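You operate a simulated robot arm through the tools that you are given. There is no shell and no other tool. Be economical: measure what you need, move in short steps, check, and stop when the job is done.

You are at the controls of a simulated two-armed robot. One attempt, no reset.

Task
Wipe the steel dust off the magnet drawer with the white pad.
Fine: pull the drawer out, put the pad back and push the drawer home. Set down upright: white pad. Where these are worked on the way, their far stop is far enough and under half their travel is too little: magnet drawer. What is to be rubbed or washed off counts as gone when no trace of it is left.

The check looks at the end state, three seconds after you hand in, the way a careful person would. Anything else that was tipped, shoved, dropped, spilled or broken makes it a failure.

Robot
Two 7-joint arms with fingered hands on one trunk, on a base that drives. Base frame: it is fixed to the floor where the robot stands at the start and does not move with it; the origin is under the middle of the robot, x ahead of it, y to its left, z up; the surface under the hand at the start is at about z = 0.86. Units: m, degrees, N and s.
The left shoulder is at the start at [0.041, 0.185, 1.245], the right one opposite. With the tool pointing down near the work surface each hand reaches from about 0.1 to 0.8 m from the robot's upright axis, wherever it stands, measured 20 degrees to its own side. Places, roughly: magnet drawer [0.5, -0.1, 1]. Payload 4 kg a hand.
Tool frame (each hand has its own): the origin (TCP) lies between the finger pads and is the grasp point; the fingertips stand 0.026 m ahead of it; z points along the fingers, y is the line along which they close. The gripper opens to 0.132 m. The gripper's body begins 0.073 m behind the TCP. The gripper is a hand of 3 fingers: y runs from the thumb to the fingers, the wrist lies at [0, 0, -0.224] in the tool frame.
Orientation is that of the tool frame in the base frame, as [roll, pitch, yaw] about the fixed x, y, z axes, in that order (R = Rz(yaw) Ry(pitch) Rx(roll)). With the fingers straight down and closing along the base's y, the tool's x points along the base's -x, its y along +y and its z along -z.

Tools
- The arms move only by the tool send_rows. It takes "left_steps", "right_steps" or both (then of equal length, played together; a hand with none holds still); each is a list of rows, each an object of numbers (a shift or turn left out is 0): "dx", "dy", "dz": the shift along the tool's x, y, z in m; "ax", "ay", "az": the turn, a rotation vector about the tool's x, y, z in degrees. In form: [{"dx": .., "dy": .., "dz": .., "ax": .., "ay": .., "az": ..}, ...]. A call has 1 to 20 rows; each row shifts and turns the commanded pose from where the row before left it, along the tool's axes as they then stand. Each row takes 0.2 s and may step no farther than 0.05 m and 8.6 degrees from the row before; otherwise, the whole call is refused. A pose out of reach is approached as far as the arm can. The call stops where the force on the tool passes 90 N (or 10 N more than at its start, if that is more) or the arm is blocked; 0.2 s more then pass. In this call time passes only in rows, and 0.2 s behind the last. The reply holds the time, the measured pose of the TCP, the force on the tool along the base axes, the opening and the grip force, in the units named above and with some noise, with the torque about the TCP (base axes, N m) and any sound that the robot's microphone picked up, and new pictures: "views" is both (left out), scene, wrist or none (wrist: the cameras of the hands that moved).
- Cameras (640 x 400 px; columns grow to the right, rows downward): "scene" is now at [0.1189, -0.0406, 1.4704]; the picture's right is [-0.45, -0.89, 0.04], its down [-0.59, 0.26, -0.77] and it looks along [0.67, -0.37, -0.64] (base axes); focal length 250 px, centre (320, 200). "left" rides on the left gripper at [-0.062, 0.003, -0.092] in its tool frame; the picture's right is [-0.05, -1.00, 0.00], its down [0.83, -0.04, -0.56] and it looks along [0.55, -0.03, 0.83] (tool axes); focal length 230 px, centre (320, 200). "right" rides on the right gripper at [0.062, 0.003, -0.092] in its tool frame; the picture's right is [-0.05, 1.00, 0.00], its down [-0.83, -0.04, -0.56] and it looks along [-0.55, -0.03, 0.83] (tool axes); focal length 230 px, centre (320, 200).
- move_column(by): slides the trunk up (or, below 0, down) by that many m; the arms and the scene camera ride with it, the base frame stays. It gives what a move gives, with no picture.
- steer(legs): drives the robot by 1 to 6 legs, each [ahead, left, turn to the left] in m, m and degrees, along the robot's own axes; the way and the turn of a leg run together, so that a leg with both is an arc; at most 1.5 m and 180 degrees a leg. The arms and the cameras ride along, it lands a little off, and it stops where it bumps. It gives what a move gives, and a new picture of the scene camera.
- finger_targets(finger1, finger2, thumb_bend, hand): sets how far each is bent, from 0 (flat) to 100 (curled in); at 30 the hand is open as for a grip, at 70 the pads meet at the TCP. One left out holds its place. A second passes; each finger stops where it meets its share of the squeeze, and holds until it gets a number again. It is the only way to open and close the hand. It gives what a move gives, with no picture; readings hold the bend of each and the force on the fingers (four entries, about 0 where the hand has none), thumb and palm.
- aim_head(pan, tilt): turns the head with the scene camera to pan (to the left, within 86 degrees either way) and tilt (down, from -29 to 69), counted from straight ahead of the robot. It gives what a move gives, and a new picture of the scene camera.
- point_at(camera, pixels): for up to 12 pixels [column, row] of the newest picture of that camera ("zoom" is the newest enlarged one), the place [x, y, z] in the base frame of the surface seen there, good to about 0.002 m. The clock stands still meanwhile.
- enlarge(camera, box): a new picture of the part [left, top, right, bottom] of that camera's present view, enlarged. The clock stands still meanwhile.
- close_job(): hands the job in; it is judged then, once.

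Go step by step. Measure first, check grasps and placings, and put right what went wrong. The budget is 80 turns and 260 pictures, counting those below and the enlarged ones. Unless the task says otherwise, let go and move clear before handing in, and close with one line.

The tools are called after "Call:" as a command line: name --argument value ..., lists and objects as JSON in quotes. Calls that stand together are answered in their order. send_rows: Moves the arms, as the interface text tells. Its arguments: {"type":"object","properties":{"left_steps":{"type":"array"},"right_steps":{"type":"array"},"views":{"type":"string","enum":["both","scene","wrist","none"]}},"required":[]} The other tools are called the same way: move_column (by) slides the trunk up or down; finger_targets (finger1, finger2, thumb_bend, hand) moves the fingers one by one; steer (legs) drives the base; aim_head (pan, tilt) turns the head that bears the scene camera; point_at (camera, pixels) gives the place of the surface under pixels of a picture; enlarge (camera, box) takes an enlarged picture of a part of a camera's view; close_job () hands the job in.

At the start:

```text
time: 0.0
left_eef_pos: [0.4896, -0.0022, 1.2998]
left_orientation: [-179.9, 0.1, 179.9]
left_force: [-0.2, 0.5, -0.2]
left_torque: [-0.03, -0.02, -0.01]
left_opening: 0.1321
left_finger_force: 0.1
left_shape: jaw
left_bend: [30.0, 30.0, 30.0]
left_finger forces: [0.0, 0.1, 0.0, 0.0, 0.0, 0.0]
right_eef_pos: [0.4315, -0.3647, 1.2923]
right_orientation: [180.0, 0.1, 179.9]
right_force: [0.0, 0.4, 0.3]
right_torque: [-0.01, 0.0, 0.0]
right_opening: 0.132
right_finger_force: 0.1
right_shape: jaw
right_bend: [30.0, 30.0, 30.0]
right_finger forces: [0.0, 0.0, 0.0, 0.1, 0.0, 0.0]
trunk travel left (down, up): [-0.275, 0.187]
robot x, y, heading: [-0.0012, 0.0003, 0.2]
head pan, tilt: [-27.1, 35.4]
```

scene: 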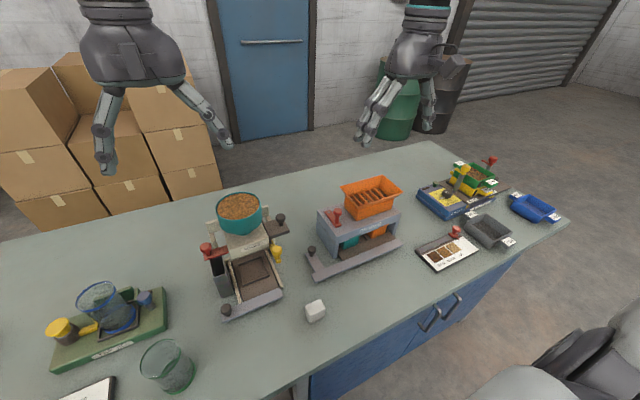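
right: 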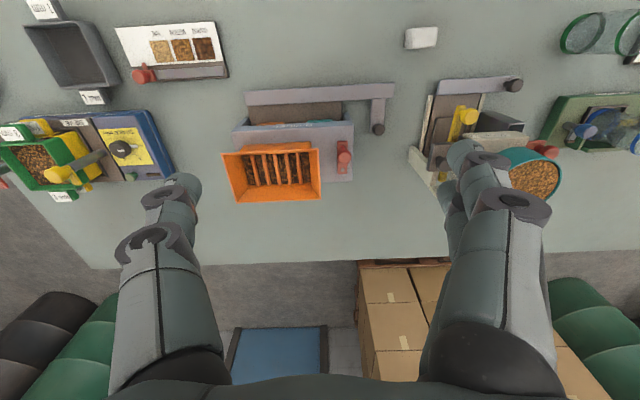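
left: 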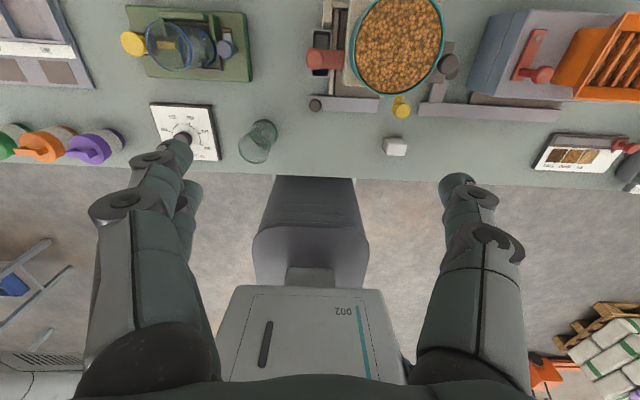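

The white pad shows at scene (315,310), and machines sit around it. The magnet drawer should be near (240,280) or (350,240), so I'll enlarge and measure.

Call:
enlarge --camera "scene" --box '[190, 170, 430, 330]'

Call:
point_at --camera "scene" --pixels '[[315, 305], [315, 316], [307, 310], [322, 303], [255, 270], [255, 302], [228, 308], [280, 218], [240, 210], [277, 254], [209, 250], [312, 252]]'

Call:
enlarge --camera "right" --box '[380, 10, 620, 170]'

```text
2.50 times, centred on (310, 250) of scene
```

zoom: 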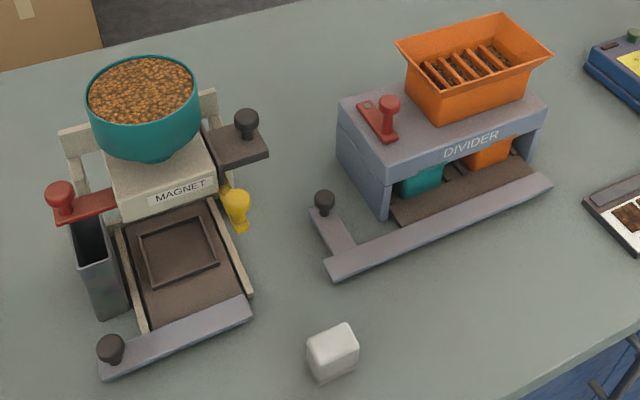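

```text
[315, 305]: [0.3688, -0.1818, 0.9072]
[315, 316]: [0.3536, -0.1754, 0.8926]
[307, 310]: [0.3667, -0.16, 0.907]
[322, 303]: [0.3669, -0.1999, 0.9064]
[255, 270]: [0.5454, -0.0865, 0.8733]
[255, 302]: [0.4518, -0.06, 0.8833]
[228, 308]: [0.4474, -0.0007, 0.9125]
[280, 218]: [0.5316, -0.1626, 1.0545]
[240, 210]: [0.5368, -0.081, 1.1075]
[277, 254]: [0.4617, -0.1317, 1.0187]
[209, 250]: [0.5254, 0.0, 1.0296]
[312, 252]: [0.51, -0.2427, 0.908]
```

```text
2.50 times, centred on (500, 90) of right
```

zoom: 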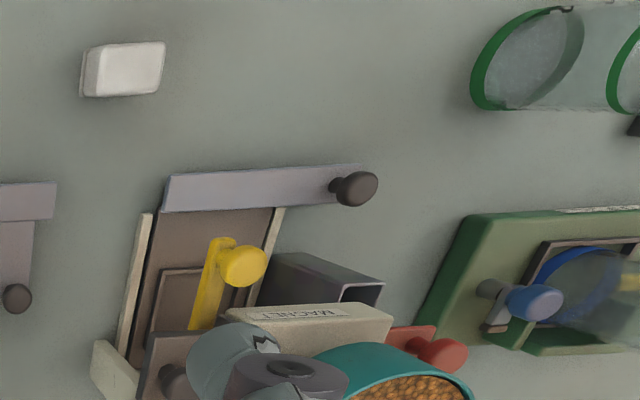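

Call:
enlarge --camera "scene" --box '[195, 185, 305, 254]'

Call:
enlarge --camera "scene" --box '[195, 245, 305, 325]'

Call:
enlarge --camera "left" --box '[295, 0, 475, 130]'

```text
5.80 times, centred on (250, 220) of scene
```

zoom: 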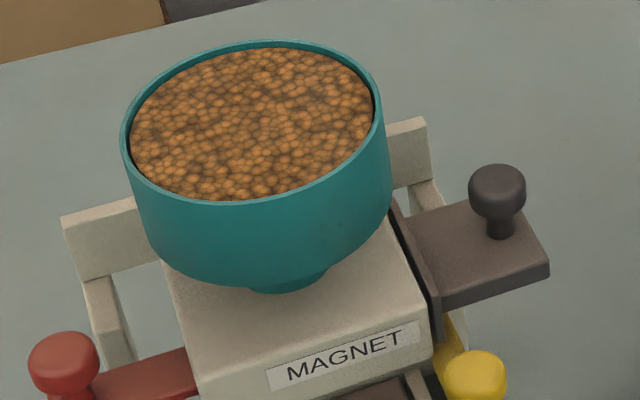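

```text
5.00 times, centred on (250, 285) of scene
```

zoom: 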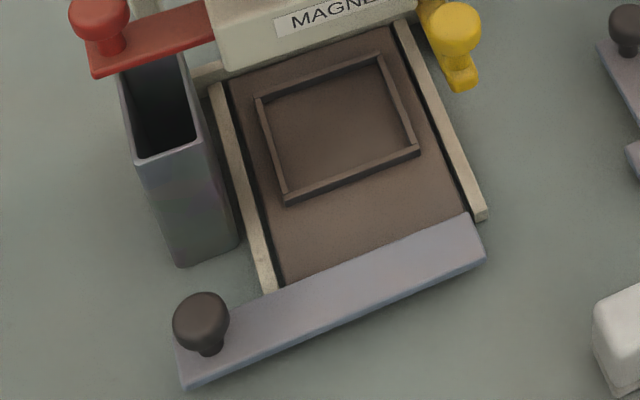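

```text
3.08 times, centred on (385, 65) of left
```

zoom: 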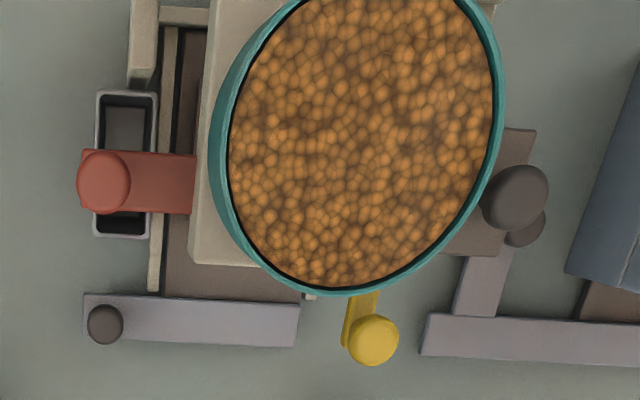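

The dark plate with a knob on the right of the MAGNET block (zoom 497,195) looks like the magnet drawer, pulled toward -y. I'll measure it and its surroundings.

Call:
enlarge --camera "scene" --box '[250, 190, 330, 270]'

Call:
point_at --camera "scene" --pixels '[[280, 216], [281, 221], [287, 230], [272, 237], [288, 234], [262, 212], [272, 248], [274, 255], [332, 213], [322, 225], [345, 185], [372, 208]]'

```text
5.00 times, centred on (290, 230) of scene
```

zoom: 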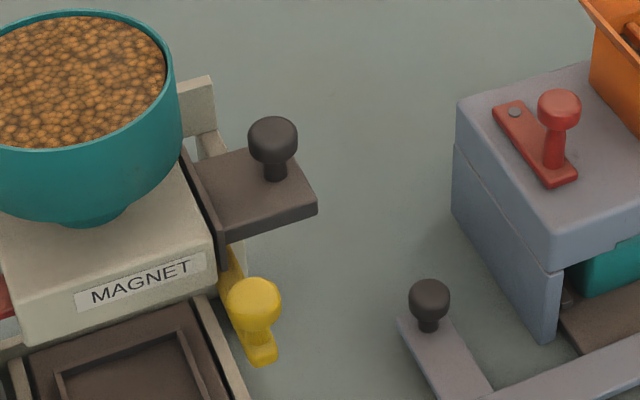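

```text
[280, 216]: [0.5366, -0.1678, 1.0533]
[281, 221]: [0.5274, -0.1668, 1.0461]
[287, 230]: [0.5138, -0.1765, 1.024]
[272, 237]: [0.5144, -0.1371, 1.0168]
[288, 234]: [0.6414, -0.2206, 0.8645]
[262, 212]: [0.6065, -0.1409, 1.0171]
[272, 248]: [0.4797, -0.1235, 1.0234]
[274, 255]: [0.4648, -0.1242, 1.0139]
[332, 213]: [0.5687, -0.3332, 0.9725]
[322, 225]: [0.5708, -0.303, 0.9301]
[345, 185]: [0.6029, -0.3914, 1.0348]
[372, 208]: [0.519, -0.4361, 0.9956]
```

Call:
point_at --camera "zoom" --pixels '[[273, 125], [255, 140], [294, 142], [274, 172], [315, 205], [232, 238], [195, 165], [270, 150], [165, 100], [165, 60], [255, 290], [235, 220]]'

Call:
enlarge --camera "scene" --box '[290, 285, 340, 335]'

```text
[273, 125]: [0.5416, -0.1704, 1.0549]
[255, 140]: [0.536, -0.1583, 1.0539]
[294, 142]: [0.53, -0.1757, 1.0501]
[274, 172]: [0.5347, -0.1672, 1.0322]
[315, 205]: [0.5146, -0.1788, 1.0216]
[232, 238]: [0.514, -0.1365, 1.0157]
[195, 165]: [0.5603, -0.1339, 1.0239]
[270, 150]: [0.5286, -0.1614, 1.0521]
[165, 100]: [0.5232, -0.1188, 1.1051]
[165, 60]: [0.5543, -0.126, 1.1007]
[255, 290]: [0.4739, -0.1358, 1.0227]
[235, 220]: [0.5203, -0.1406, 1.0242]
```

```text
8.00 times, centred on (315, 310) of scene
```

zoom: 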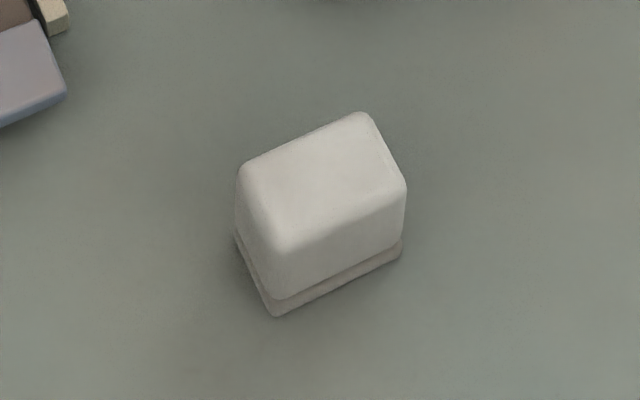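

Call:
point_at --camera "zoom" --pixels '[[250, 170], [360, 118], [395, 185], [285, 240], [275, 290], [278, 310], [398, 250], [400, 232], [240, 240], [320, 180]]'

```text
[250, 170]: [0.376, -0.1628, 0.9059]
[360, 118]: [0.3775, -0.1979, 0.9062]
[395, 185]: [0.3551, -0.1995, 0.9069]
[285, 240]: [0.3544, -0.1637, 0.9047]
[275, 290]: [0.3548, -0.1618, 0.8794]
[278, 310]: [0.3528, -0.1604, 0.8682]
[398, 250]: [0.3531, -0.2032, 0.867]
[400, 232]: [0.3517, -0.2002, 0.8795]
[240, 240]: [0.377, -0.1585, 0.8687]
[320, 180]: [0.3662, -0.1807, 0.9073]
```

The knob is centred at about (0.54,-0.168), with its top at 1.056 and the plate top at 1.024. The pad is centred at (0.366,-0.181), about 0.027 x 0.042 x 0.043. I'll rotate the right hand to close along x for hopper clearance and move the left hand away.

Call:
send_rows --right_steps '[{"az": -8.2}, {"az": -8.2}, {"az": -8.2}, {"az": -8.2}, {"az": -8.2}, {"az": -8.2}, {"az": -8.2}, {"az": -8.2}, {"az": -8.2}, {"az": -8.2}, {"az": -8.0}]' --left_steps '[{"dy": 0.03}, {"dy": 0.03}, {"dy": 0.03}, {"dy": 0.03}, {"dy": 0.03}, {"dy": 0.03}, {}, {}, {}, {}, {}]' --views "scene"

```text
time: 2.4
left_eef_pos: [0.4875, 0.175, 1.2989]
left_orientation: [-180.0, 0.0, -180.0]
left_force: [-0.2, -0.1, -0.1]
left_torque: [0.0, 0.01, 0.0]
left_opening: 0.1319
left_finger_force: 0.0
left_shape: jaw
left_bend: [30.0, 30.0, 30.0]
left_finger forces: [0.0, 0.1, 0.0, 0.1, 0.1, 0.0]
right_eef_pos: [0.4326, -0.3643, 1.2935]
right_orientation: [-180.0, 0.0, -89.9]
right_force: [0.2, -0.1, 0.5]
right_torque: [-0.01, 0.0, 0.01]
right_opening: 0.132
right_finger_force: 0.0
right_shape: jaw
right_bend: [30.0, 30.0, 30.0]
right_finger forces: [0.0, 0.1, 0.0, 0.1, 0.0, 0.0]
trunk travel left (down, up): [-0.275, 0.187]
robot x, y, heading: [0.0025, -0.0004, 0.1]
head pan, tilt: [-27.1, 35.4]
```

scene: 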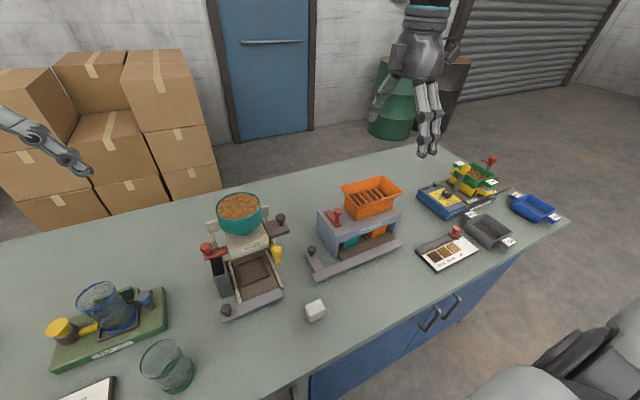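

Call:
finger_targets --hand "right" --finger1 48 --finger2 48 --thumb_bend 48

Call:
send_rows --right_steps '[{"dx": -0.04, "dy": -0.0215}, {"dx": -0.04, "dy": -0.0215}, {"dx": -0.04, "dy": -0.0215}, {"dx": -0.04, "dy": -0.0215}, {"dx": -0.04, "dy": -0.0215}, {"dz": 0.03}, {"dz": 0.03}, {"dz": 0.03}, {"dz": 0.03}, {"dz": 0.03}, {}]' --views "both"

```text
time: 3.4
left_eef_pos: [0.4879, 0.1755, 1.2982]
left_orientation: [-180.0, 0.0, -180.0]
left_force: [-0.1, 0.5, 0.7]
left_torque: [0.01, 0.02, -0.01]
left_opening: 0.1318
left_finger_force: 0.1
left_shape: jaw
left_bend: [30.0, 30.0, 30.0]
left_finger forces: [0.0, 0.0, 0.1, 0.0, 0.0, 0.0]
right_eef_pos: [0.4326, -0.3647, 1.294]
right_orientation: [180.0, 0.0, -90.1]
right_force: [0.1, 0.4, 0.0]
right_torque: [-0.02, 0.01, -0.01]
right_opening: 0.0754
right_finger_force: 0.0
right_shape: fingers
right_bend: [48.0, 48.0, 48.0]
right_finger forces: [0.0, 0.0, 0.1, 0.0, 0.1, 0.0]
trunk travel left (down, up): [-0.275, 0.187]
robot x, y, heading: [0.0009, -0.0014, -0.2]
head pan, tilt: [-27.1, 35.4]
```

```text
time: 5.8
left_eef_pos: [0.4881, 0.1749, 1.2987]
left_orientation: [-180.0, 0.0, -180.0]
left_force: [-0.1, -0.5, 0.5]
left_torque: [0.0, -0.01, -0.01]
left_opening: 0.132
left_finger_force: 0.0
left_shape: jaw
left_bend: [30.0, 30.0, 30.0]
left_finger forces: [0.0, 0.0, 0.0, 0.1, 0.0, 0.0]
right_eef_pos: [0.5421, -0.1645, 1.1455]
right_orientation: [179.9, -0.1, -90.1]
right_force: [0.3, 0.5, 0.5]
right_torque: [-0.01, 0.0, 0.02]
right_opening: 0.0751
right_finger_force: 0.1
right_shape: fingers
right_bend: [48.0, 48.0, 48.0]
right_finger forces: [0.0, 0.1, 0.1, 0.0, 0.0, 0.0]
trunk travel left (down, up): [-0.275, 0.187]
robot x, y, heading: [0.0009, 0.0016, -0.1]
head pan, tilt: [-27.1, 35.4]
```

scene: 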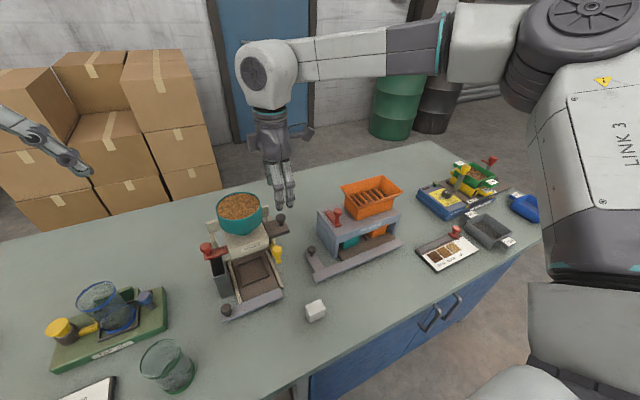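
right: 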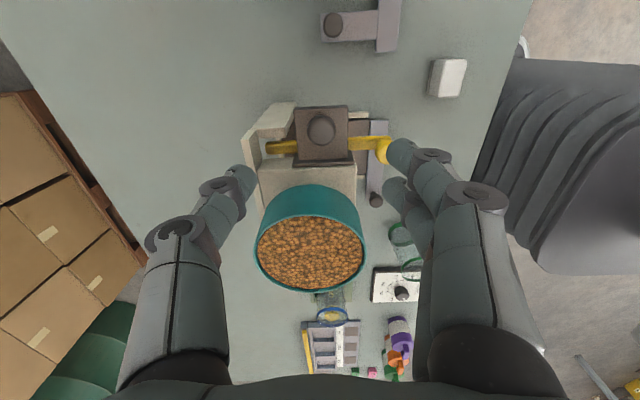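

The knob is centred between the fingers at wrist (320,128). I'm lowering to just above the plate.

Call:
send_rows --right_steps '[{"dx": 0.003, "dz": 0.02}, {"dz": 0.02}, {"dz": 0.02}, {"dz": 0.02}, {"dz": 0.005}, {}]' --views "both"

Call:
enlarge --camera "scene" --box '[220, 180, 340, 260]'

```text
time: 7.2
left_eef_pos: [0.4876, 0.1752, 1.2989]
left_orientation: [-179.9, 0.0, -180.0]
left_force: [-0.4, 1.0, -0.9]
left_torque: [-0.01, 0.01, 0.01]
left_opening: 0.132
left_finger_force: 0.0
left_shape: jaw
left_bend: [30.0, 30.0, 30.0]
left_finger forces: [0.0, 0.0, 0.0, 0.1, 0.0, 0.1]
right_eef_pos: [0.5384, -0.1677, 1.0584]
right_orientation: [179.9, 0.0, -90.1]
right_force: [-0.3, -0.6, -0.9]
right_torque: [0.0, -0.02, 0.0]
right_opening: 0.0751
right_finger_force: 0.1
right_shape: fingers
right_bend: [48.0, 48.0, 48.0]
right_finger forces: [0.1, 0.1, 0.0, 0.0, 0.0, 0.0]
trunk travel left (down, up): [-0.275, 0.187]
robot x, y, heading: [-0.0006, -0.002, -0.2]
head pan, tilt: [-27.1, 35.4]
```

scene: 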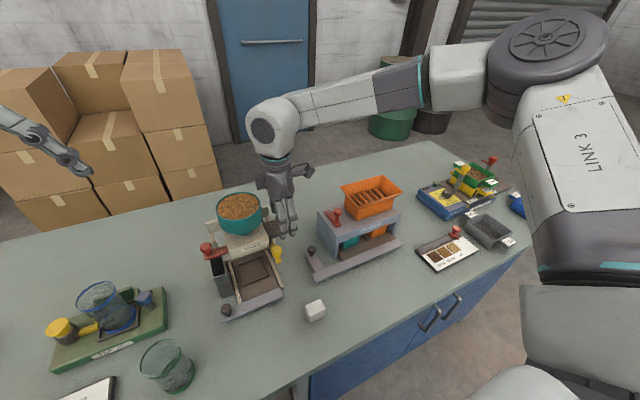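
right: 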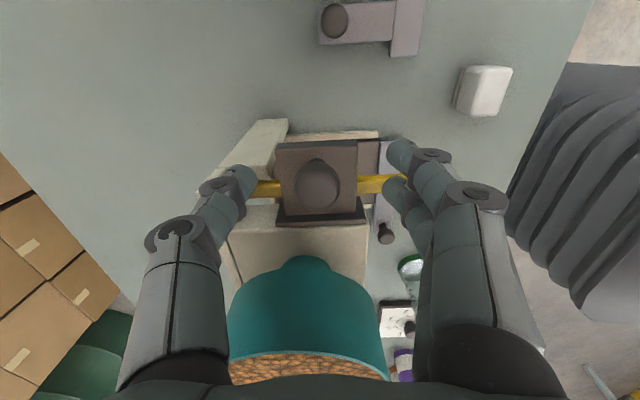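

```text
5.00 times, centred on (280, 220) of scene
```

zoom: 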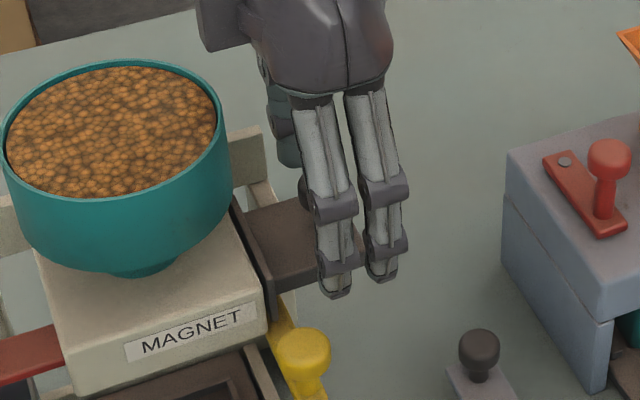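

Call:
finger_targets --hand "right" --finger1 75 --finger2 75 --thumb_bend 75

Call:
enlarge --camera "scene" --box '[220, 180, 340, 260]'

```text
time: 8.2
left_eef_pos: [0.4887, 0.1751, 1.2991]
left_orientation: [179.9, -0.1, 179.9]
left_force: [-0.1, 0.3, 0.1]
left_torque: [0.0, 0.02, 0.02]
left_opening: 0.1318
left_finger_force: 0.1
left_shape: jaw
left_bend: [30.0, 30.0, 30.0]
left_finger forces: [0.0, 0.0, 0.0, 0.1, 0.0, 0.0]
right_eef_pos: [0.5404, -0.1678, 1.0563]
right_orientation: [179.9, 0.1, -90.1]
right_force: [1.0, 0.5, -12.7]
right_torque: [0.02, -0.03, 0.04]
right_opening: 0.0176
right_finger_force: 16.2
right_shape: fingers
right_bend: [71.0, 71.0, 67.0]
right_finger forces: [8.3, 8.1, 0.0, 0.0, 15.3, 0.0]
trunk travel left (down, up): [-0.275, 0.187]
robot x, y, heading: [0.0007, 0.0003, 0.2]
head pan, tilt: [-27.1, 35.4]
```

```text
5.00 times, centred on (280, 220) of scene
```

zoom: 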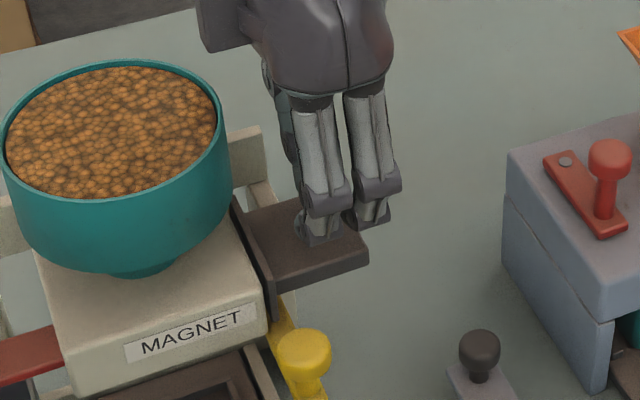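

The knob is gripped (opening 0.0176, 16 N). I'm pulling toward -y.

Call:
send_rows --right_steps '[{"dx": 0.01}, {"dx": 0.01}, {"dx": 0.01}, {"dx": 0.01}, {"dx": 0.01}, {}]' --views "none"

Call:
enlarge --camera "scene" --box '[220, 180, 340, 260]'

```text
time: 9.6
left_eef_pos: [0.4891, 0.1745, 1.2981]
left_orientation: [-180.0, -0.1, 180.0]
left_force: [-0.6, 0.1, -0.4]
left_torque: [0.0, -0.02, -0.02]
left_opening: 0.1318
left_finger_force: 0.0
left_shape: jaw
left_bend: [30.0, 30.0, 30.0]
left_finger forces: [0.0, 0.1, 0.0, 0.1, 0.0, 0.1]
right_eef_pos: [0.5389, -0.2175, 1.0578]
right_orientation: [179.8, 0.0, -90.0]
right_force: [-0.3, 0.7, -19.7]
right_torque: [0.03, 0.01, 0.01]
right_opening: 0.018
right_finger_force: 15.1
right_shape: fingers
right_bend: [71.0, 71.0, 67.0]
right_finger forces: [8.1, 8.2, 0.1, 0.0, 13.6, 0.0]
trunk travel left (down, up): [-0.275, 0.187]
robot x, y, heading: [-0.002, 0.0005, 0.1]
head pan, tilt: [-27.1, 35.4]
```

```text
5.00 times, centred on (280, 220) of scene
```

zoom: 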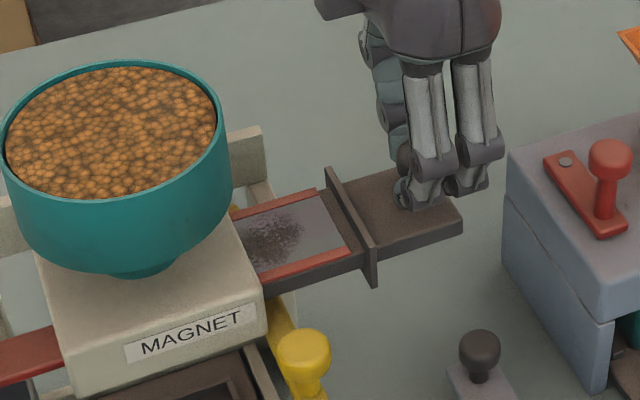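

Call:
send_rows --right_steps '[{"dx": 0.01}, {"dx": 0.01}, {"dx": 0.01}, {"dx": 0.01}, {}]' --views "none"

Call:
enlarge --camera "scene" --box '[230, 180, 350, 260]'

```text
time: 10.8
left_eef_pos: [0.488, 0.1762, 1.2986]
left_orientation: [180.0, 0.0, -179.9]
left_force: [0.0, 0.6, 0.2]
left_torque: [0.01, 0.01, 0.03]
left_opening: 0.1321
left_finger_force: 0.1
left_shape: jaw
left_bend: [30.0, 30.0, 30.0]
left_finger forces: [0.0, 0.1, 0.1, 0.1, 0.1, 0.0]
right_eef_pos: [0.5399, -0.2582, 1.0571]
right_orientation: [180.0, -0.1, -90.1]
right_force: [-3.2, 0.8, -11.0]
right_torque: [0.01, 0.07, -0.04]
right_opening: 0.0173
right_finger_force: 15.7
right_shape: fingers
right_bend: [71.0, 71.0, 67.0]
right_finger forces: [9.0, 9.1, 0.1, 0.0, 12.8, 0.1]
trunk travel left (down, up): [-0.275, 0.187]
robot x, y, heading: [0.0019, -0.0043, 0.0]
head pan, tilt: [-27.1, 35.4]
```

```text
5.00 times, centred on (290, 220) of scene
```

zoom: 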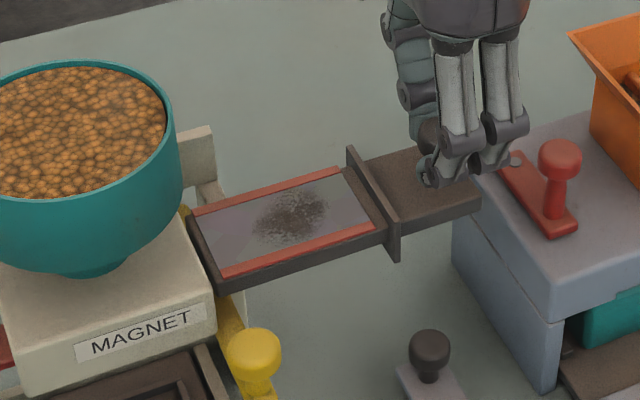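

Call:
send_rows --right_steps '[{"dx": 0.005}, {"dx": 0.005}, {}]' --views "none"

Call:
enlarge --camera "scene" --box '[230, 180, 350, 260]'

```text
time: 11.6
left_eef_pos: [0.4883, 0.1778, 1.2998]
left_orientation: [-179.9, 0.0, 179.9]
left_force: [-0.6, -0.1, 0.3]
left_torque: [-0.01, 0.03, -0.02]
left_opening: 0.1321
left_finger_force: 0.0
left_shape: jaw
left_bend: [30.0, 30.0, 30.0]
left_finger forces: [0.1, 0.0, 0.0, 0.0, 0.0, 0.1]
right_eef_pos: [0.5401, -0.2634, 1.0567]
right_orientation: [-180.0, 0.2, -90.1]
right_force: [-4.6, 15.9, -14.8]
right_torque: [0.24, 0.11, -0.01]
right_opening: 0.017
right_finger_force: 14.6
right_shape: fingers
right_bend: [72.0, 71.0, 67.0]
right_finger forces: [5.6, 12.9, 0.0, 0.0, 11.7, 0.0]
trunk travel left (down, up): [-0.275, 0.187]
robot x, y, heading: [-0.0035, -0.0035, 0.0]
head pan, tilt: [-27.1, 35.4]
```

```text
5.00 times, centred on (290, 220) of scene
```

zoom: 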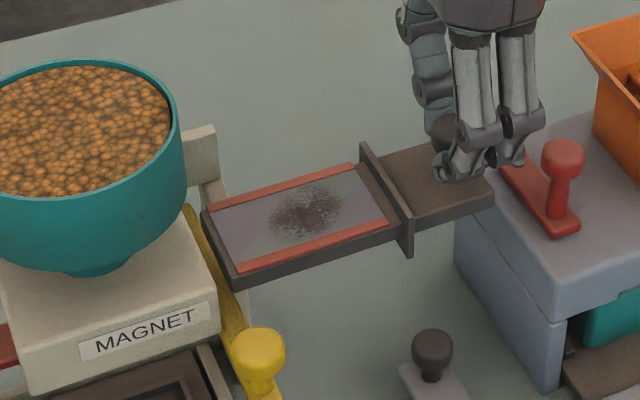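

The drawer is at its far stop (15.9 N resistance), with the patch at zoom (305,210). I'm measuring the tray, then releasing.

Call:
point_at --camera "zoom" --pixels '[[305, 210], [270, 225], [342, 195], [290, 240], [315, 182], [245, 268], [385, 222], [215, 212], [350, 168], [375, 190], [400, 225], [363, 150]]'

Call:
send_rows --right_steps '[{"dx": -0.006}, {}]' --views "none"

Call:
finger_targets --hand "right" --finger1 50 --finger2 50 --thumb_bend 50

Call:
send_rows --right_steps '[{"dz": -0.02}, {"dz": -0.03}, {"dz": -0.03}, {"dz": -0.03}, {}]' --views "both"

```text
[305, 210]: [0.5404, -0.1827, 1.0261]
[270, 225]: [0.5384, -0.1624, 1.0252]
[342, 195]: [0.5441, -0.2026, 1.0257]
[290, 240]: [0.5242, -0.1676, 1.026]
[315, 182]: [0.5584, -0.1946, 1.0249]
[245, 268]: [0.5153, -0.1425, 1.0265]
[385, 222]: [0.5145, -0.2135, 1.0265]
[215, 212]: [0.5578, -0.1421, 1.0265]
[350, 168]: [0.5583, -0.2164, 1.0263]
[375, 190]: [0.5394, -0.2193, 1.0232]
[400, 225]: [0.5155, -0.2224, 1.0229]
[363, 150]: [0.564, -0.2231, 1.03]
```

```text
time: 12.2
left_eef_pos: [0.4884, 0.1739, 1.2983]
left_orientation: [179.9, 0.0, -180.0]
left_force: [-0.8, -0.2, -0.3]
left_torque: [0.01, 0.02, -0.01]
left_opening: 0.1316
left_finger_force: 0.0
left_shape: jaw
left_bend: [30.0, 30.0, 30.0]
left_finger forces: [0.1, 0.0, 0.0, 0.0, 0.0, 0.0]
right_eef_pos: [0.5393, -0.2622, 1.0586]
right_orientation: [180.0, -0.1, -90.2]
right_force: [-2.0, 0.5, -9.3]
right_torque: [0.0, 0.05, 0.03]
right_opening: 0.017
right_finger_force: 17.3
right_shape: fingers
right_bend: [72.0, 71.0, 67.0]
right_finger forces: [11.6, 9.3, 0.1, 0.0, 13.8, 0.0]
trunk travel left (down, up): [-0.275, 0.187]
robot x, y, heading: [0.0001, 0.0008, -0.0]
head pan, tilt: [-27.1, 35.4]
```

```text
time: 13.2
left_eef_pos: [0.4867, 0.1752, 1.2993]
left_orientation: [180.0, -0.1, 179.9]
left_force: [-0.4, -0.4, 0.6]
left_torque: [0.02, 0.0, -0.01]
left_opening: 0.1318
left_finger_force: 0.1
left_shape: jaw
left_bend: [30.0, 30.0, 30.0]
left_finger forces: [0.0, 0.0, 0.0, 0.1, 0.0, 0.0]
right_eef_pos: [0.5388, -0.2606, 1.0581]
right_orientation: [180.0, 0.0, -90.1]
right_force: [-0.4, 0.2, 0.8]
right_torque: [-0.01, -0.01, 0.01]
right_opening: 0.0671
right_finger_force: 0.0
right_shape: fingers
right_bend: [50.0, 50.0, 50.0]
right_finger forces: [0.0, 0.0, 0.0, 0.0, 0.0, 0.0]
trunk travel left (down, up): [-0.275, 0.187]
robot x, y, heading: [0.0008, -0.0028, 0.1]
head pan, tilt: [-27.1, 35.4]
```

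```text
time: 14.4
left_eef_pos: [0.4871, 0.1747, 1.2984]
left_orientation: [-180.0, 0.0, -180.0]
left_force: [-0.5, 0.1, -0.2]
left_torque: [-0.02, 0.0, -0.01]
left_opening: 0.1319
left_finger_force: 0.1
left_shape: jaw
left_bend: [30.0, 30.0, 30.0]
left_finger forces: [0.0, 0.1, 0.0, 0.0, 0.0, 0.0]
right_eef_pos: [0.5398, -0.259, 1.1684]
right_orientation: [-180.0, 0.0, -90.0]
right_force: [-0.5, 0.2, -0.3]
right_torque: [0.0, 0.0, -0.05]
right_opening: 0.0669
right_finger_force: 0.1
right_shape: fingers
right_bend: [50.0, 50.0, 50.0]
right_finger forces: [0.0, 0.0, 0.1, 0.1, 0.0, 0.1]
trunk travel left (down, up): [-0.275, 0.187]
robot x, y, heading: [0.0014, 0.0021, 0.0]
head pan, tilt: [-27.1, 35.4]
```

scene: 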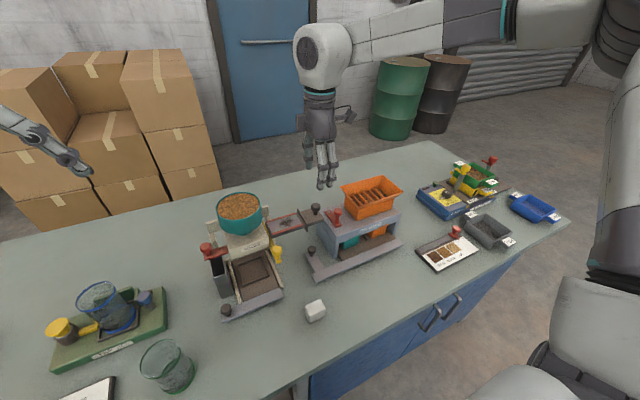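
right: 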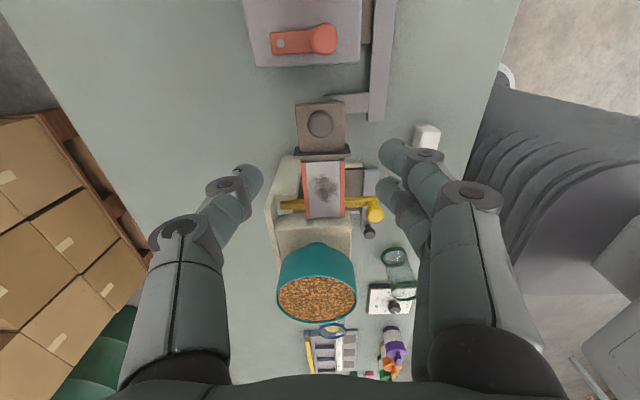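

The drawer is out and released. The patch spans y -0.16..-0.203 and x 0.524..0.555 at z 1.026. Next I'll move over the pad.

Call:
send_rows --right_steps '[{"dy": 0.035, "dx": -0.0156}, {"dy": 0.035, "dx": -0.0156}, {"dy": 0.035, "dx": -0.0156}, {"dy": 0.035, "dx": -0.0156}, {"dy": 0.0345, "dx": -0.0156}, {"dz": 0.03}, {"dz": 0.04}, {"dz": 0.04}, {"dz": 0.04}, {"dz": 0.04}, {}]' --views "both"

Call:
point_at --camera "scene" --pixels '[[315, 305]]'

```text
time: 16.8
left_eef_pos: [0.4871, 0.176, 1.2993]
left_orientation: [180.0, 0.0, -179.9]
left_force: [-0.6, -0.3, 0.0]
left_torque: [0.01, -0.01, 0.02]
left_opening: 0.132
left_finger_force: 0.1
left_shape: jaw
left_bend: [30.0, 30.0, 30.0]
left_finger forces: [0.0, 0.1, 0.1, 0.1, 0.0, 0.0]
right_eef_pos: [0.3649, -0.1798, 0.9821]
right_orientation: [-179.9, 0.0, -90.1]
right_force: [0.2, -0.7, -0.3]
right_torque: [0.0, 0.01, -0.02]
right_opening: 0.0674
right_finger_force: 0.0
right_shape: fingers
right_bend: [50.0, 50.0, 50.0]
right_finger forces: [0.0, 0.0, 0.1, 0.0, 0.1, 0.0]
trunk travel left (down, up): [-0.275, 0.187]
robot x, y, heading: [-0.0, 0.0019, 0.0]
head pan, tilt: [-27.1, 35.4]
```

scene: 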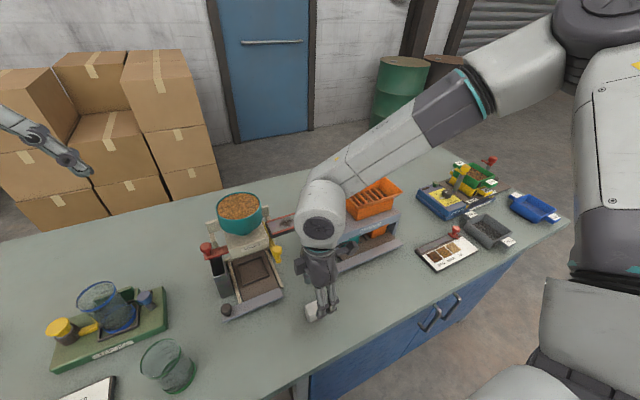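
right: 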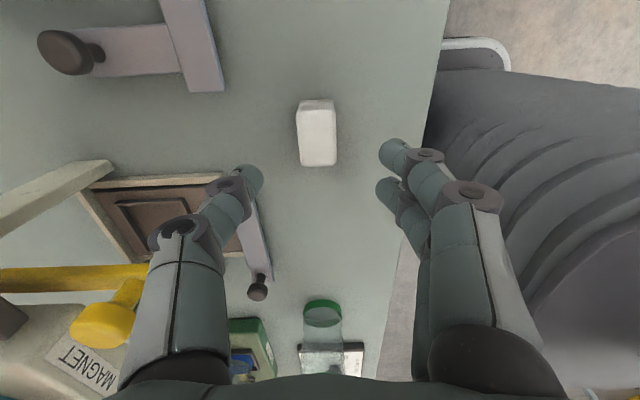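

```text
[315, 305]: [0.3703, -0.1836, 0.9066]
```

Call:
send_rows --right_steps '[{"dz": 0.03}, {"dz": 0.03}, {"dz": 0.0215}, {}]' --views "wrist"

Call:
finger_targets --hand "right" --finger1 75 --finger2 75 --thumb_bend 75

Call:
enlarge --camera "scene" --box '[270, 260, 370, 340]'

```text
time: 17.8
left_eef_pos: [0.4872, 0.1757, 1.2993]
left_orientation: [180.0, 0.0, 179.9]
left_force: [0.0, 0.3, 0.5]
left_torque: [-0.01, 0.02, 0.01]
left_opening: 0.1318
left_finger_force: 0.0
left_shape: jaw
left_bend: [30.0, 30.0, 30.0]
left_finger forces: [0.0, 0.0, 0.0, 0.0, 0.0, 0.1]
right_eef_pos: [0.3637, -0.1806, 0.8981]
right_orientation: [-180.0, 0.0, -90.1]
right_force: [-0.2, -0.5, -0.6]
right_torque: [0.02, 0.03, -0.02]
right_opening: 0.0675
right_finger_force: 0.2
right_shape: fingers
right_bend: [50.0, 50.0, 50.0]
right_finger forces: [0.1, 0.1, 0.0, 0.0, 0.1, 0.1]
trunk travel left (down, up): [-0.275, 0.187]
robot x, y, heading: [-0.0024, -0.0003, 0.1]
head pan, tilt: [-27.1, 35.4]
```

right: 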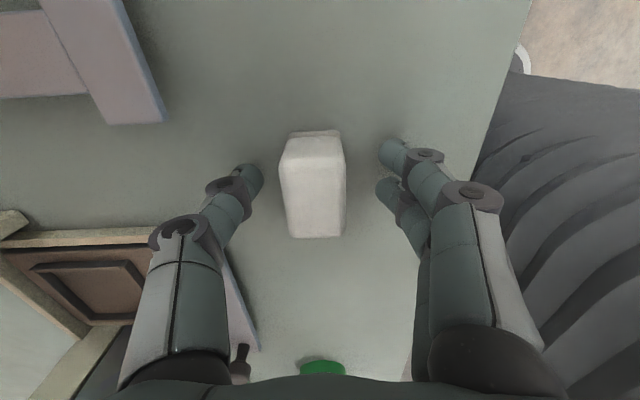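

```text
time: 18.8
left_eef_pos: [0.4884, 0.1759, 1.2989]
left_orientation: [-179.9, -0.1, -179.9]
left_force: [0.6, -0.9, 0.1]
left_torque: [0.01, -0.06, 0.0]
left_opening: 0.1321
left_finger_force: 0.0
left_shape: jaw
left_bend: [30.0, 30.0, 30.0]
left_finger forces: [0.0, 0.0, 0.0, 0.0, 0.1, 0.0]
right_eef_pos: [0.3643, -0.1791, 0.8987]
right_orientation: [180.0, 0.1, -90.1]
right_force: [0.1, -0.4, 1.3]
right_torque: [-0.01, 0.0, 0.02]
right_opening: 0.0277
right_finger_force: 21.0
right_shape: fingers
right_bend: [71.0, 71.0, 65.0]
right_finger forces: [10.4, 10.4, 0.1, 0.1, 20.8, 0.1]
trunk travel left (down, up): [-0.275, 0.187]
robot x, y, heading: [-0.0026, 0.0008, -0.2]
head pan, tilt: [-27.1, 35.4]
```

```text
5.00 times, centred on (320, 300) of scene
```

zoom: 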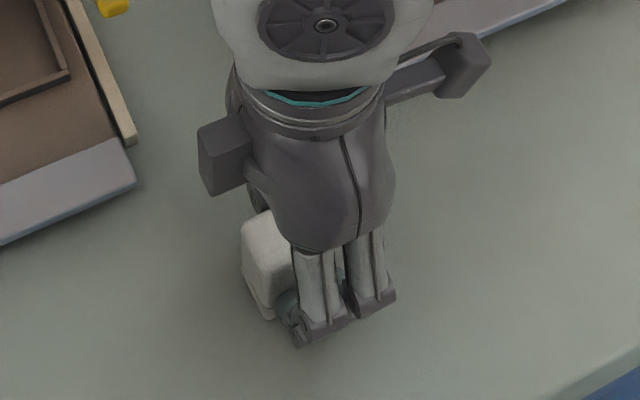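

Pad gripped (opening 0.0277, 21 N). There is a box-like protrusion on the hand at zoom (220,160), so I'll check where it sits before going near the hopper.

Call:
point_at --camera "zoom" --pixels '[[210, 150], [225, 185], [205, 130], [245, 170], [470, 70], [300, 200], [265, 260], [340, 305]]'

Call:
send_rows --right_steps '[{"dz": -0.02}, {"dz": -0.04}, {"dz": -0.04}, {"dz": -0.04}, {"dz": -0.04}, {"dz": -0.04}, {}]' --views "both"

```text
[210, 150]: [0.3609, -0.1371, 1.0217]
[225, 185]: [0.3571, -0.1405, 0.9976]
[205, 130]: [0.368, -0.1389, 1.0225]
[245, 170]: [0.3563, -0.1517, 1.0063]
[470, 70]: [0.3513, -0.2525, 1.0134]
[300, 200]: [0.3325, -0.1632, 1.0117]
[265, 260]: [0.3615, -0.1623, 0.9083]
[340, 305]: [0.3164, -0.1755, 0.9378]
```

```text
time: 20.4
left_eef_pos: [0.4887, 0.1756, 1.2983]
left_orientation: [-180.0, 0.0, -180.0]
left_force: [-0.6, 0.7, 0.3]
left_torque: [0.02, -0.01, 0.0]
left_opening: 0.1319
left_finger_force: 0.0
left_shape: jaw
left_bend: [30.0, 30.0, 30.0]
left_finger forces: [0.1, 0.1, 0.1, 0.0, 0.0, 0.1]
right_eef_pos: [0.3659, -0.1811, 1.118]
right_orientation: [179.9, 0.0, -90.1]
right_force: [0.0, 0.5, -1.2]
right_torque: [-0.03, 0.03, 0.01]
right_opening: 0.0275
right_finger_force: 20.4
right_shape: fingers
right_bend: [71.0, 71.0, 65.0]
right_finger forces: [10.3, 10.2, 0.0, 0.0, 20.7, 0.0]
trunk travel left (down, up): [-0.275, 0.187]
robot x, y, heading: [-0.0007, 0.0002, 0.1]
head pan, tilt: [-27.1, 35.4]
```

scene: 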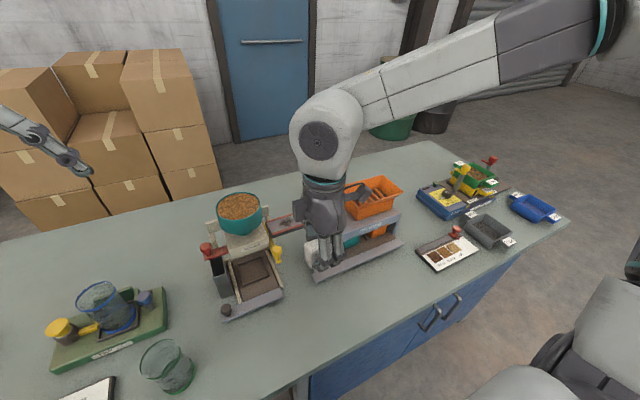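
right: 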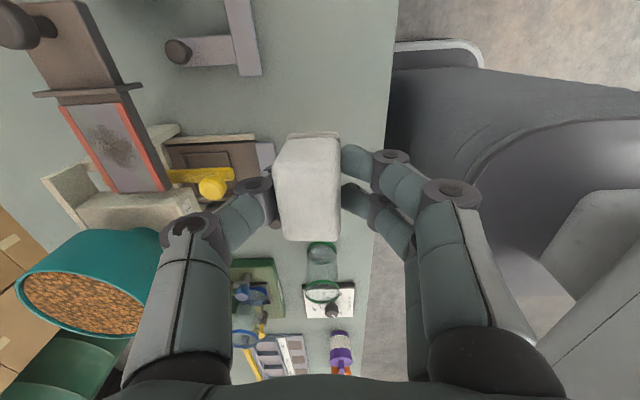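

Clearance looks fine: the protrusion stays about 0.1 m above the TCP, over the hopper rim. I'm moving above the patch and lowering.

Call:
send_rows --right_steps '[{"dy": -0.035, "dx": 0.001}, {"dy": -0.035, "dx": 0.001}, {"dy": -0.035, "dx": 0.001}, {"dy": -0.035}, {"dy": -0.033}, {}, {"dz": 0.02}, {"dz": 0.02}, {"dz": 0.01}, {}]' --views "both"

Call:
enlarge --camera "scene" --box '[230, 180, 350, 260]'

```text
time: 22.6
left_eef_pos: [0.4881, 0.1753, 1.2996]
left_orientation: [-180.0, 0.1, 180.0]
left_force: [-0.1, -0.3, -0.9]
left_torque: [0.01, 0.03, 0.01]
left_opening: 0.1319
left_finger_force: 0.0
left_shape: jaw
left_bend: [30.0, 30.0, 30.0]
left_finger forces: [0.0, 0.0, 0.0, 0.1, 0.1, 0.1]
right_eef_pos: [0.5386, -0.1851, 1.0668]
right_orientation: [-179.9, -0.1, -90.1]
right_force: [1.3, -0.1, -1.6]
right_torque: [0.0, 0.01, -0.01]
right_opening: 0.0275
right_finger_force: 20.9
right_shape: fingers
right_bend: [71.0, 71.0, 65.0]
right_finger forces: [10.3, 10.3, 0.0, 0.0, 20.5, 0.0]
trunk travel left (down, up): [-0.275, 0.187]
robot x, y, heading: [-0.0014, 0.0023, 0.0]
head pan, tilt: [-27.1, 35.4]
```

scene: 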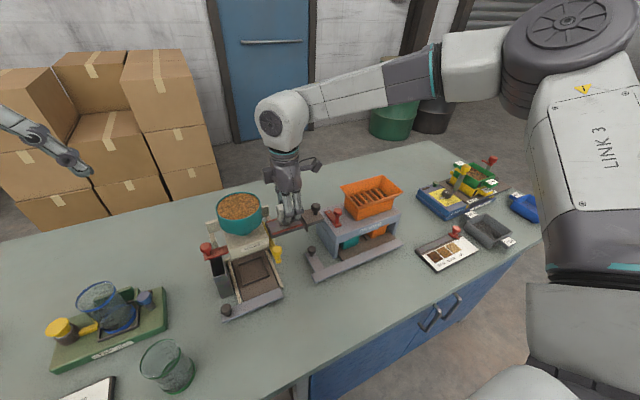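
right: 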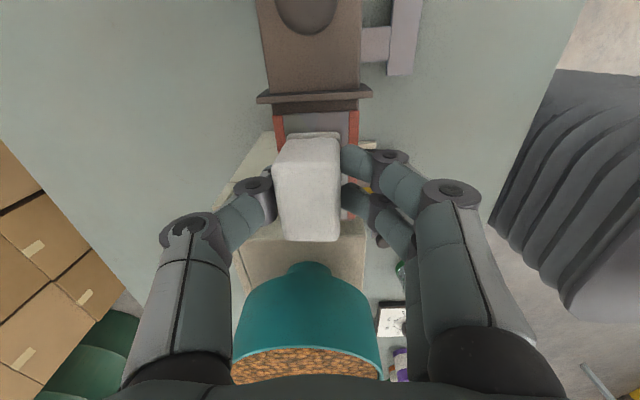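

```text
5.00 times, centred on (290, 220) of scene
```

zoom: 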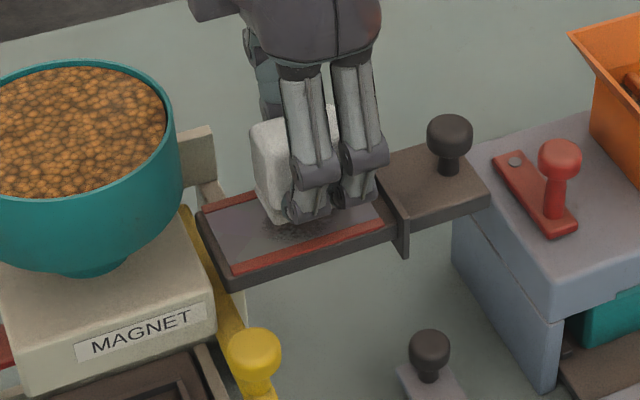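

Call:
send_rows --right_steps '[{"dz": 0.003}, {"dz": 0.003}, {}]' --views "none"

```text
time: 23.4
left_eef_pos: [0.4887, 0.1763, 1.2981]
left_orientation: [-179.9, 0.0, -180.0]
left_force: [0.2, -0.2, 0.2]
left_torque: [0.01, 0.0, 0.02]
left_opening: 0.1319
left_finger_force: 0.0
left_shape: jaw
left_bend: [30.0, 30.0, 30.0]
left_finger forces: [0.1, 0.0, 0.1, 0.0, 0.0, 0.0]
right_eef_pos: [0.5386, -0.1864, 1.061]
right_orientation: [180.0, 0.0, -90.1]
right_force: [-0.4, -0.8, 0.1]
right_torque: [0.02, 0.0, 0.0]
right_opening: 0.0279
right_finger_force: 20.3
right_shape: fingers
right_bend: [71.0, 71.0, 65.0]
right_finger forces: [10.3, 10.3, 0.0, 0.1, 20.6, 0.0]
trunk travel left (down, up): [-0.275, 0.187]
robot x, y, heading: [-0.0003, 0.0015, -0.2]
head pan, tilt: [-27.1, 35.4]
```

Call:
send_rows --right_steps '[{"dz": 0.002}, {"dz": 0.001}, {}]' --views "none"

```text
time: 24.2
left_eef_pos: [0.4871, 0.1747, 1.3004]
left_orientation: [180.0, 0.0, 180.0]
left_force: [0.7, -0.4, 0.0]
left_torque: [0.02, 0.02, 0.01]
left_opening: 0.1317
left_finger_force: 0.0
left_shape: jaw
left_bend: [30.0, 30.0, 30.0]
left_finger forces: [0.1, 0.0, 0.1, 0.0, 0.1, 0.0]
right_eef_pos: [0.5373, -0.1844, 1.0592]
right_orientation: [-179.8, 0.0, -90.0]
right_force: [2.1, -0.3, 11.6]
right_torque: [0.01, -0.3, 0.02]
right_opening: 0.0276
right_finger_force: 21.9
right_shape: fingers
right_bend: [71.0, 71.0, 66.0]
right_finger forces: [10.5, 10.5, 0.1, 0.1, 22.6, 0.0]
trunk travel left (down, up): [-0.275, 0.187]
robot x, y, heading: [-0.0007, -0.0005, -0.1]
head pan, tilt: [-27.1, 35.4]
```

Contact at 11.6 N. Since the drawer slides easily in y, I'll wipe with x strokes and -y strokes only (toward its stop).

Call:
send_rows --right_steps '[{"dy": -0.004}, {"dy": -0.004}, {"dy": 0.004}, {"dy": 0.004}, {"dy": 0.004}, {"dy": 0.004}, {"dy": -0.004}, {"dy": -0.004}, {"dx": 0.003}, {"dx": 0.003}, {}]' --views "none"

Call:
enlarge --camera "scene" --box '[230, 180, 350, 260]'

```text
time: 26.6
left_eef_pos: [0.4877, 0.1755, 1.2999]
left_orientation: [180.0, 0.0, 180.0]
left_force: [0.0, 0.4, -0.7]
left_torque: [0.0, 0.0, -0.02]
left_opening: 0.132
left_finger_force: 0.0
left_shape: jaw
left_bend: [30.0, 30.0, 30.0]
left_finger forces: [0.1, 0.0, 0.0, 0.0, 0.0, 0.0]
right_eef_pos: [0.5364, -0.189, 1.0596]
right_orientation: [-179.9, -0.1, -90.1]
right_force: [-0.2, 2.8, 5.9]
right_torque: [0.05, -0.11, 0.04]
right_opening: 0.0276
right_finger_force: 21.2
right_shape: fingers
right_bend: [71.0, 71.0, 67.0]
right_finger forces: [10.4, 11.1, 0.0, 0.1, 21.1, 0.0]
trunk travel left (down, up): [-0.275, 0.187]
robot x, y, heading: [0.0003, 0.0016, -0.1]
head pan, tilt: [-27.1, 35.4]
```

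```text
5.00 times, centred on (290, 220) of scene
```

zoom: 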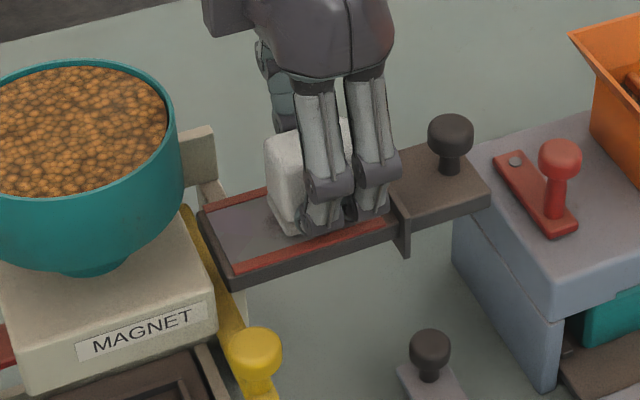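

The visible part looks nearly clean. I'll lift, shift +y, press again and stroke in x and -y.

Call:
send_rows --right_steps '[{"dz": -0.01}, {"dx": -0.022}, {"dz": 0.006}, {"dz": 0.005}, {"dy": -0.005}, {"dy": 0.005}, {"dy": 0.005}, {"dy": -0.005}, {"dx": 0.006}, {"dx": 0.006}, {"dx": 0.006}, {"dx": 0.004}, {}]' --views "none"

Call:
send_rows --right_steps '[{"dz": -0.02}, {"dz": -0.04}, {"dx": 0.03, "dy": 0.02}, {"dx": 0.03, "dy": 0.03}, {"dy": 0.03}, {}]' --views "wrist"

Call:
enlarge --camera "scene" --box '[250, 195, 330, 245]'

```text
time: 29.4
left_eef_pos: [0.4856, 0.1761, 1.2991]
left_orientation: [-180.0, -0.1, -180.0]
left_force: [0.3, 0.2, 0.3]
left_torque: [-0.01, -0.02, 0.02]
left_opening: 0.1319
left_finger_force: 0.0
left_shape: jaw
left_bend: [30.0, 30.0, 30.0]
left_finger forces: [0.1, 0.0, 0.0, 0.1, 0.1, 0.0]
right_eef_pos: [0.538, -0.1909, 1.0586]
right_orientation: [-179.8, 0.0, -90.2]
right_force: [0.9, 4.5, 11.0]
right_torque: [0.05, -0.22, 0.04]
right_opening: 0.0276
right_finger_force: 22.1
right_shape: fingers
right_bend: [71.0, 71.0, 67.0]
right_finger forces: [10.4, 11.2, 0.0, 0.0, 22.2, 0.1]
trunk travel left (down, up): [-0.275, 0.187]
robot x, y, heading: [0.0001, 0.0011, 0.1]
head pan, tilt: [-27.1, 35.4]
```

```text
time: 30.8
left_eef_pos: [0.4879, 0.175, 1.2977]
left_orientation: [180.0, -0.1, 180.0]
left_force: [-0.2, 0.7, 1.0]
left_torque: [0.01, -0.04, -0.03]
left_opening: 0.1318
left_finger_force: 0.1
left_shape: jaw
left_bend: [30.0, 30.0, 30.0]
left_finger forces: [0.0, 0.1, 0.1, 0.0, 0.0, 0.0]
right_eef_pos: [0.4606, -0.2497, 1.118]
right_orientation: [-180.0, 0.0, -90.2]
right_force: [-0.3, -0.4, 0.0]
right_torque: [0.02, 0.04, 0.01]
right_opening: 0.0276
right_finger_force: 19.3
right_shape: fingers
right_bend: [71.0, 71.0, 67.0]
right_finger forces: [9.6, 9.6, 0.0, 0.0, 19.1, 0.0]
trunk travel left (down, up): [-0.275, 0.187]
robot x, y, heading: [0.0003, 0.0009, 0.0]
head pan, tilt: [-27.1, 35.4]
```

right: 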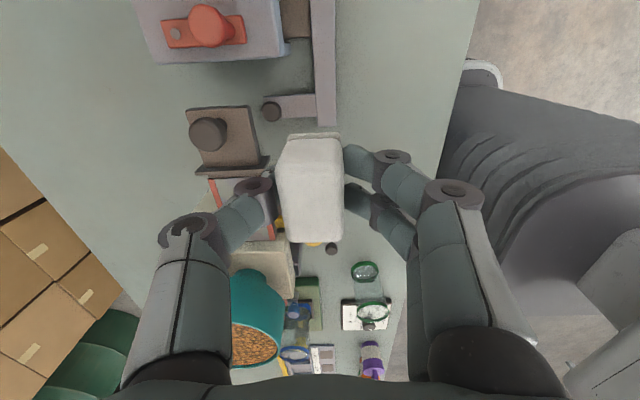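

```text
8.00 times, centred on (290, 220) of scene
```

zoom: 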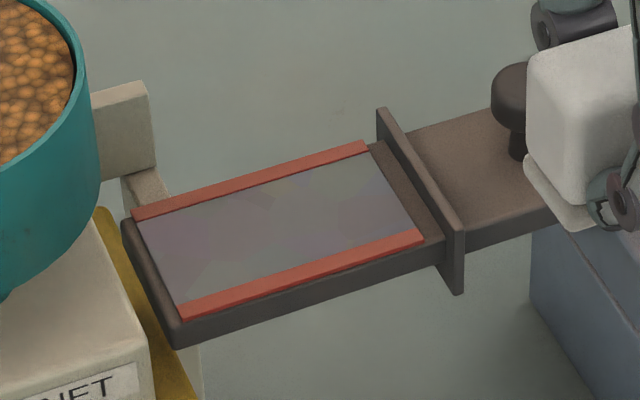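

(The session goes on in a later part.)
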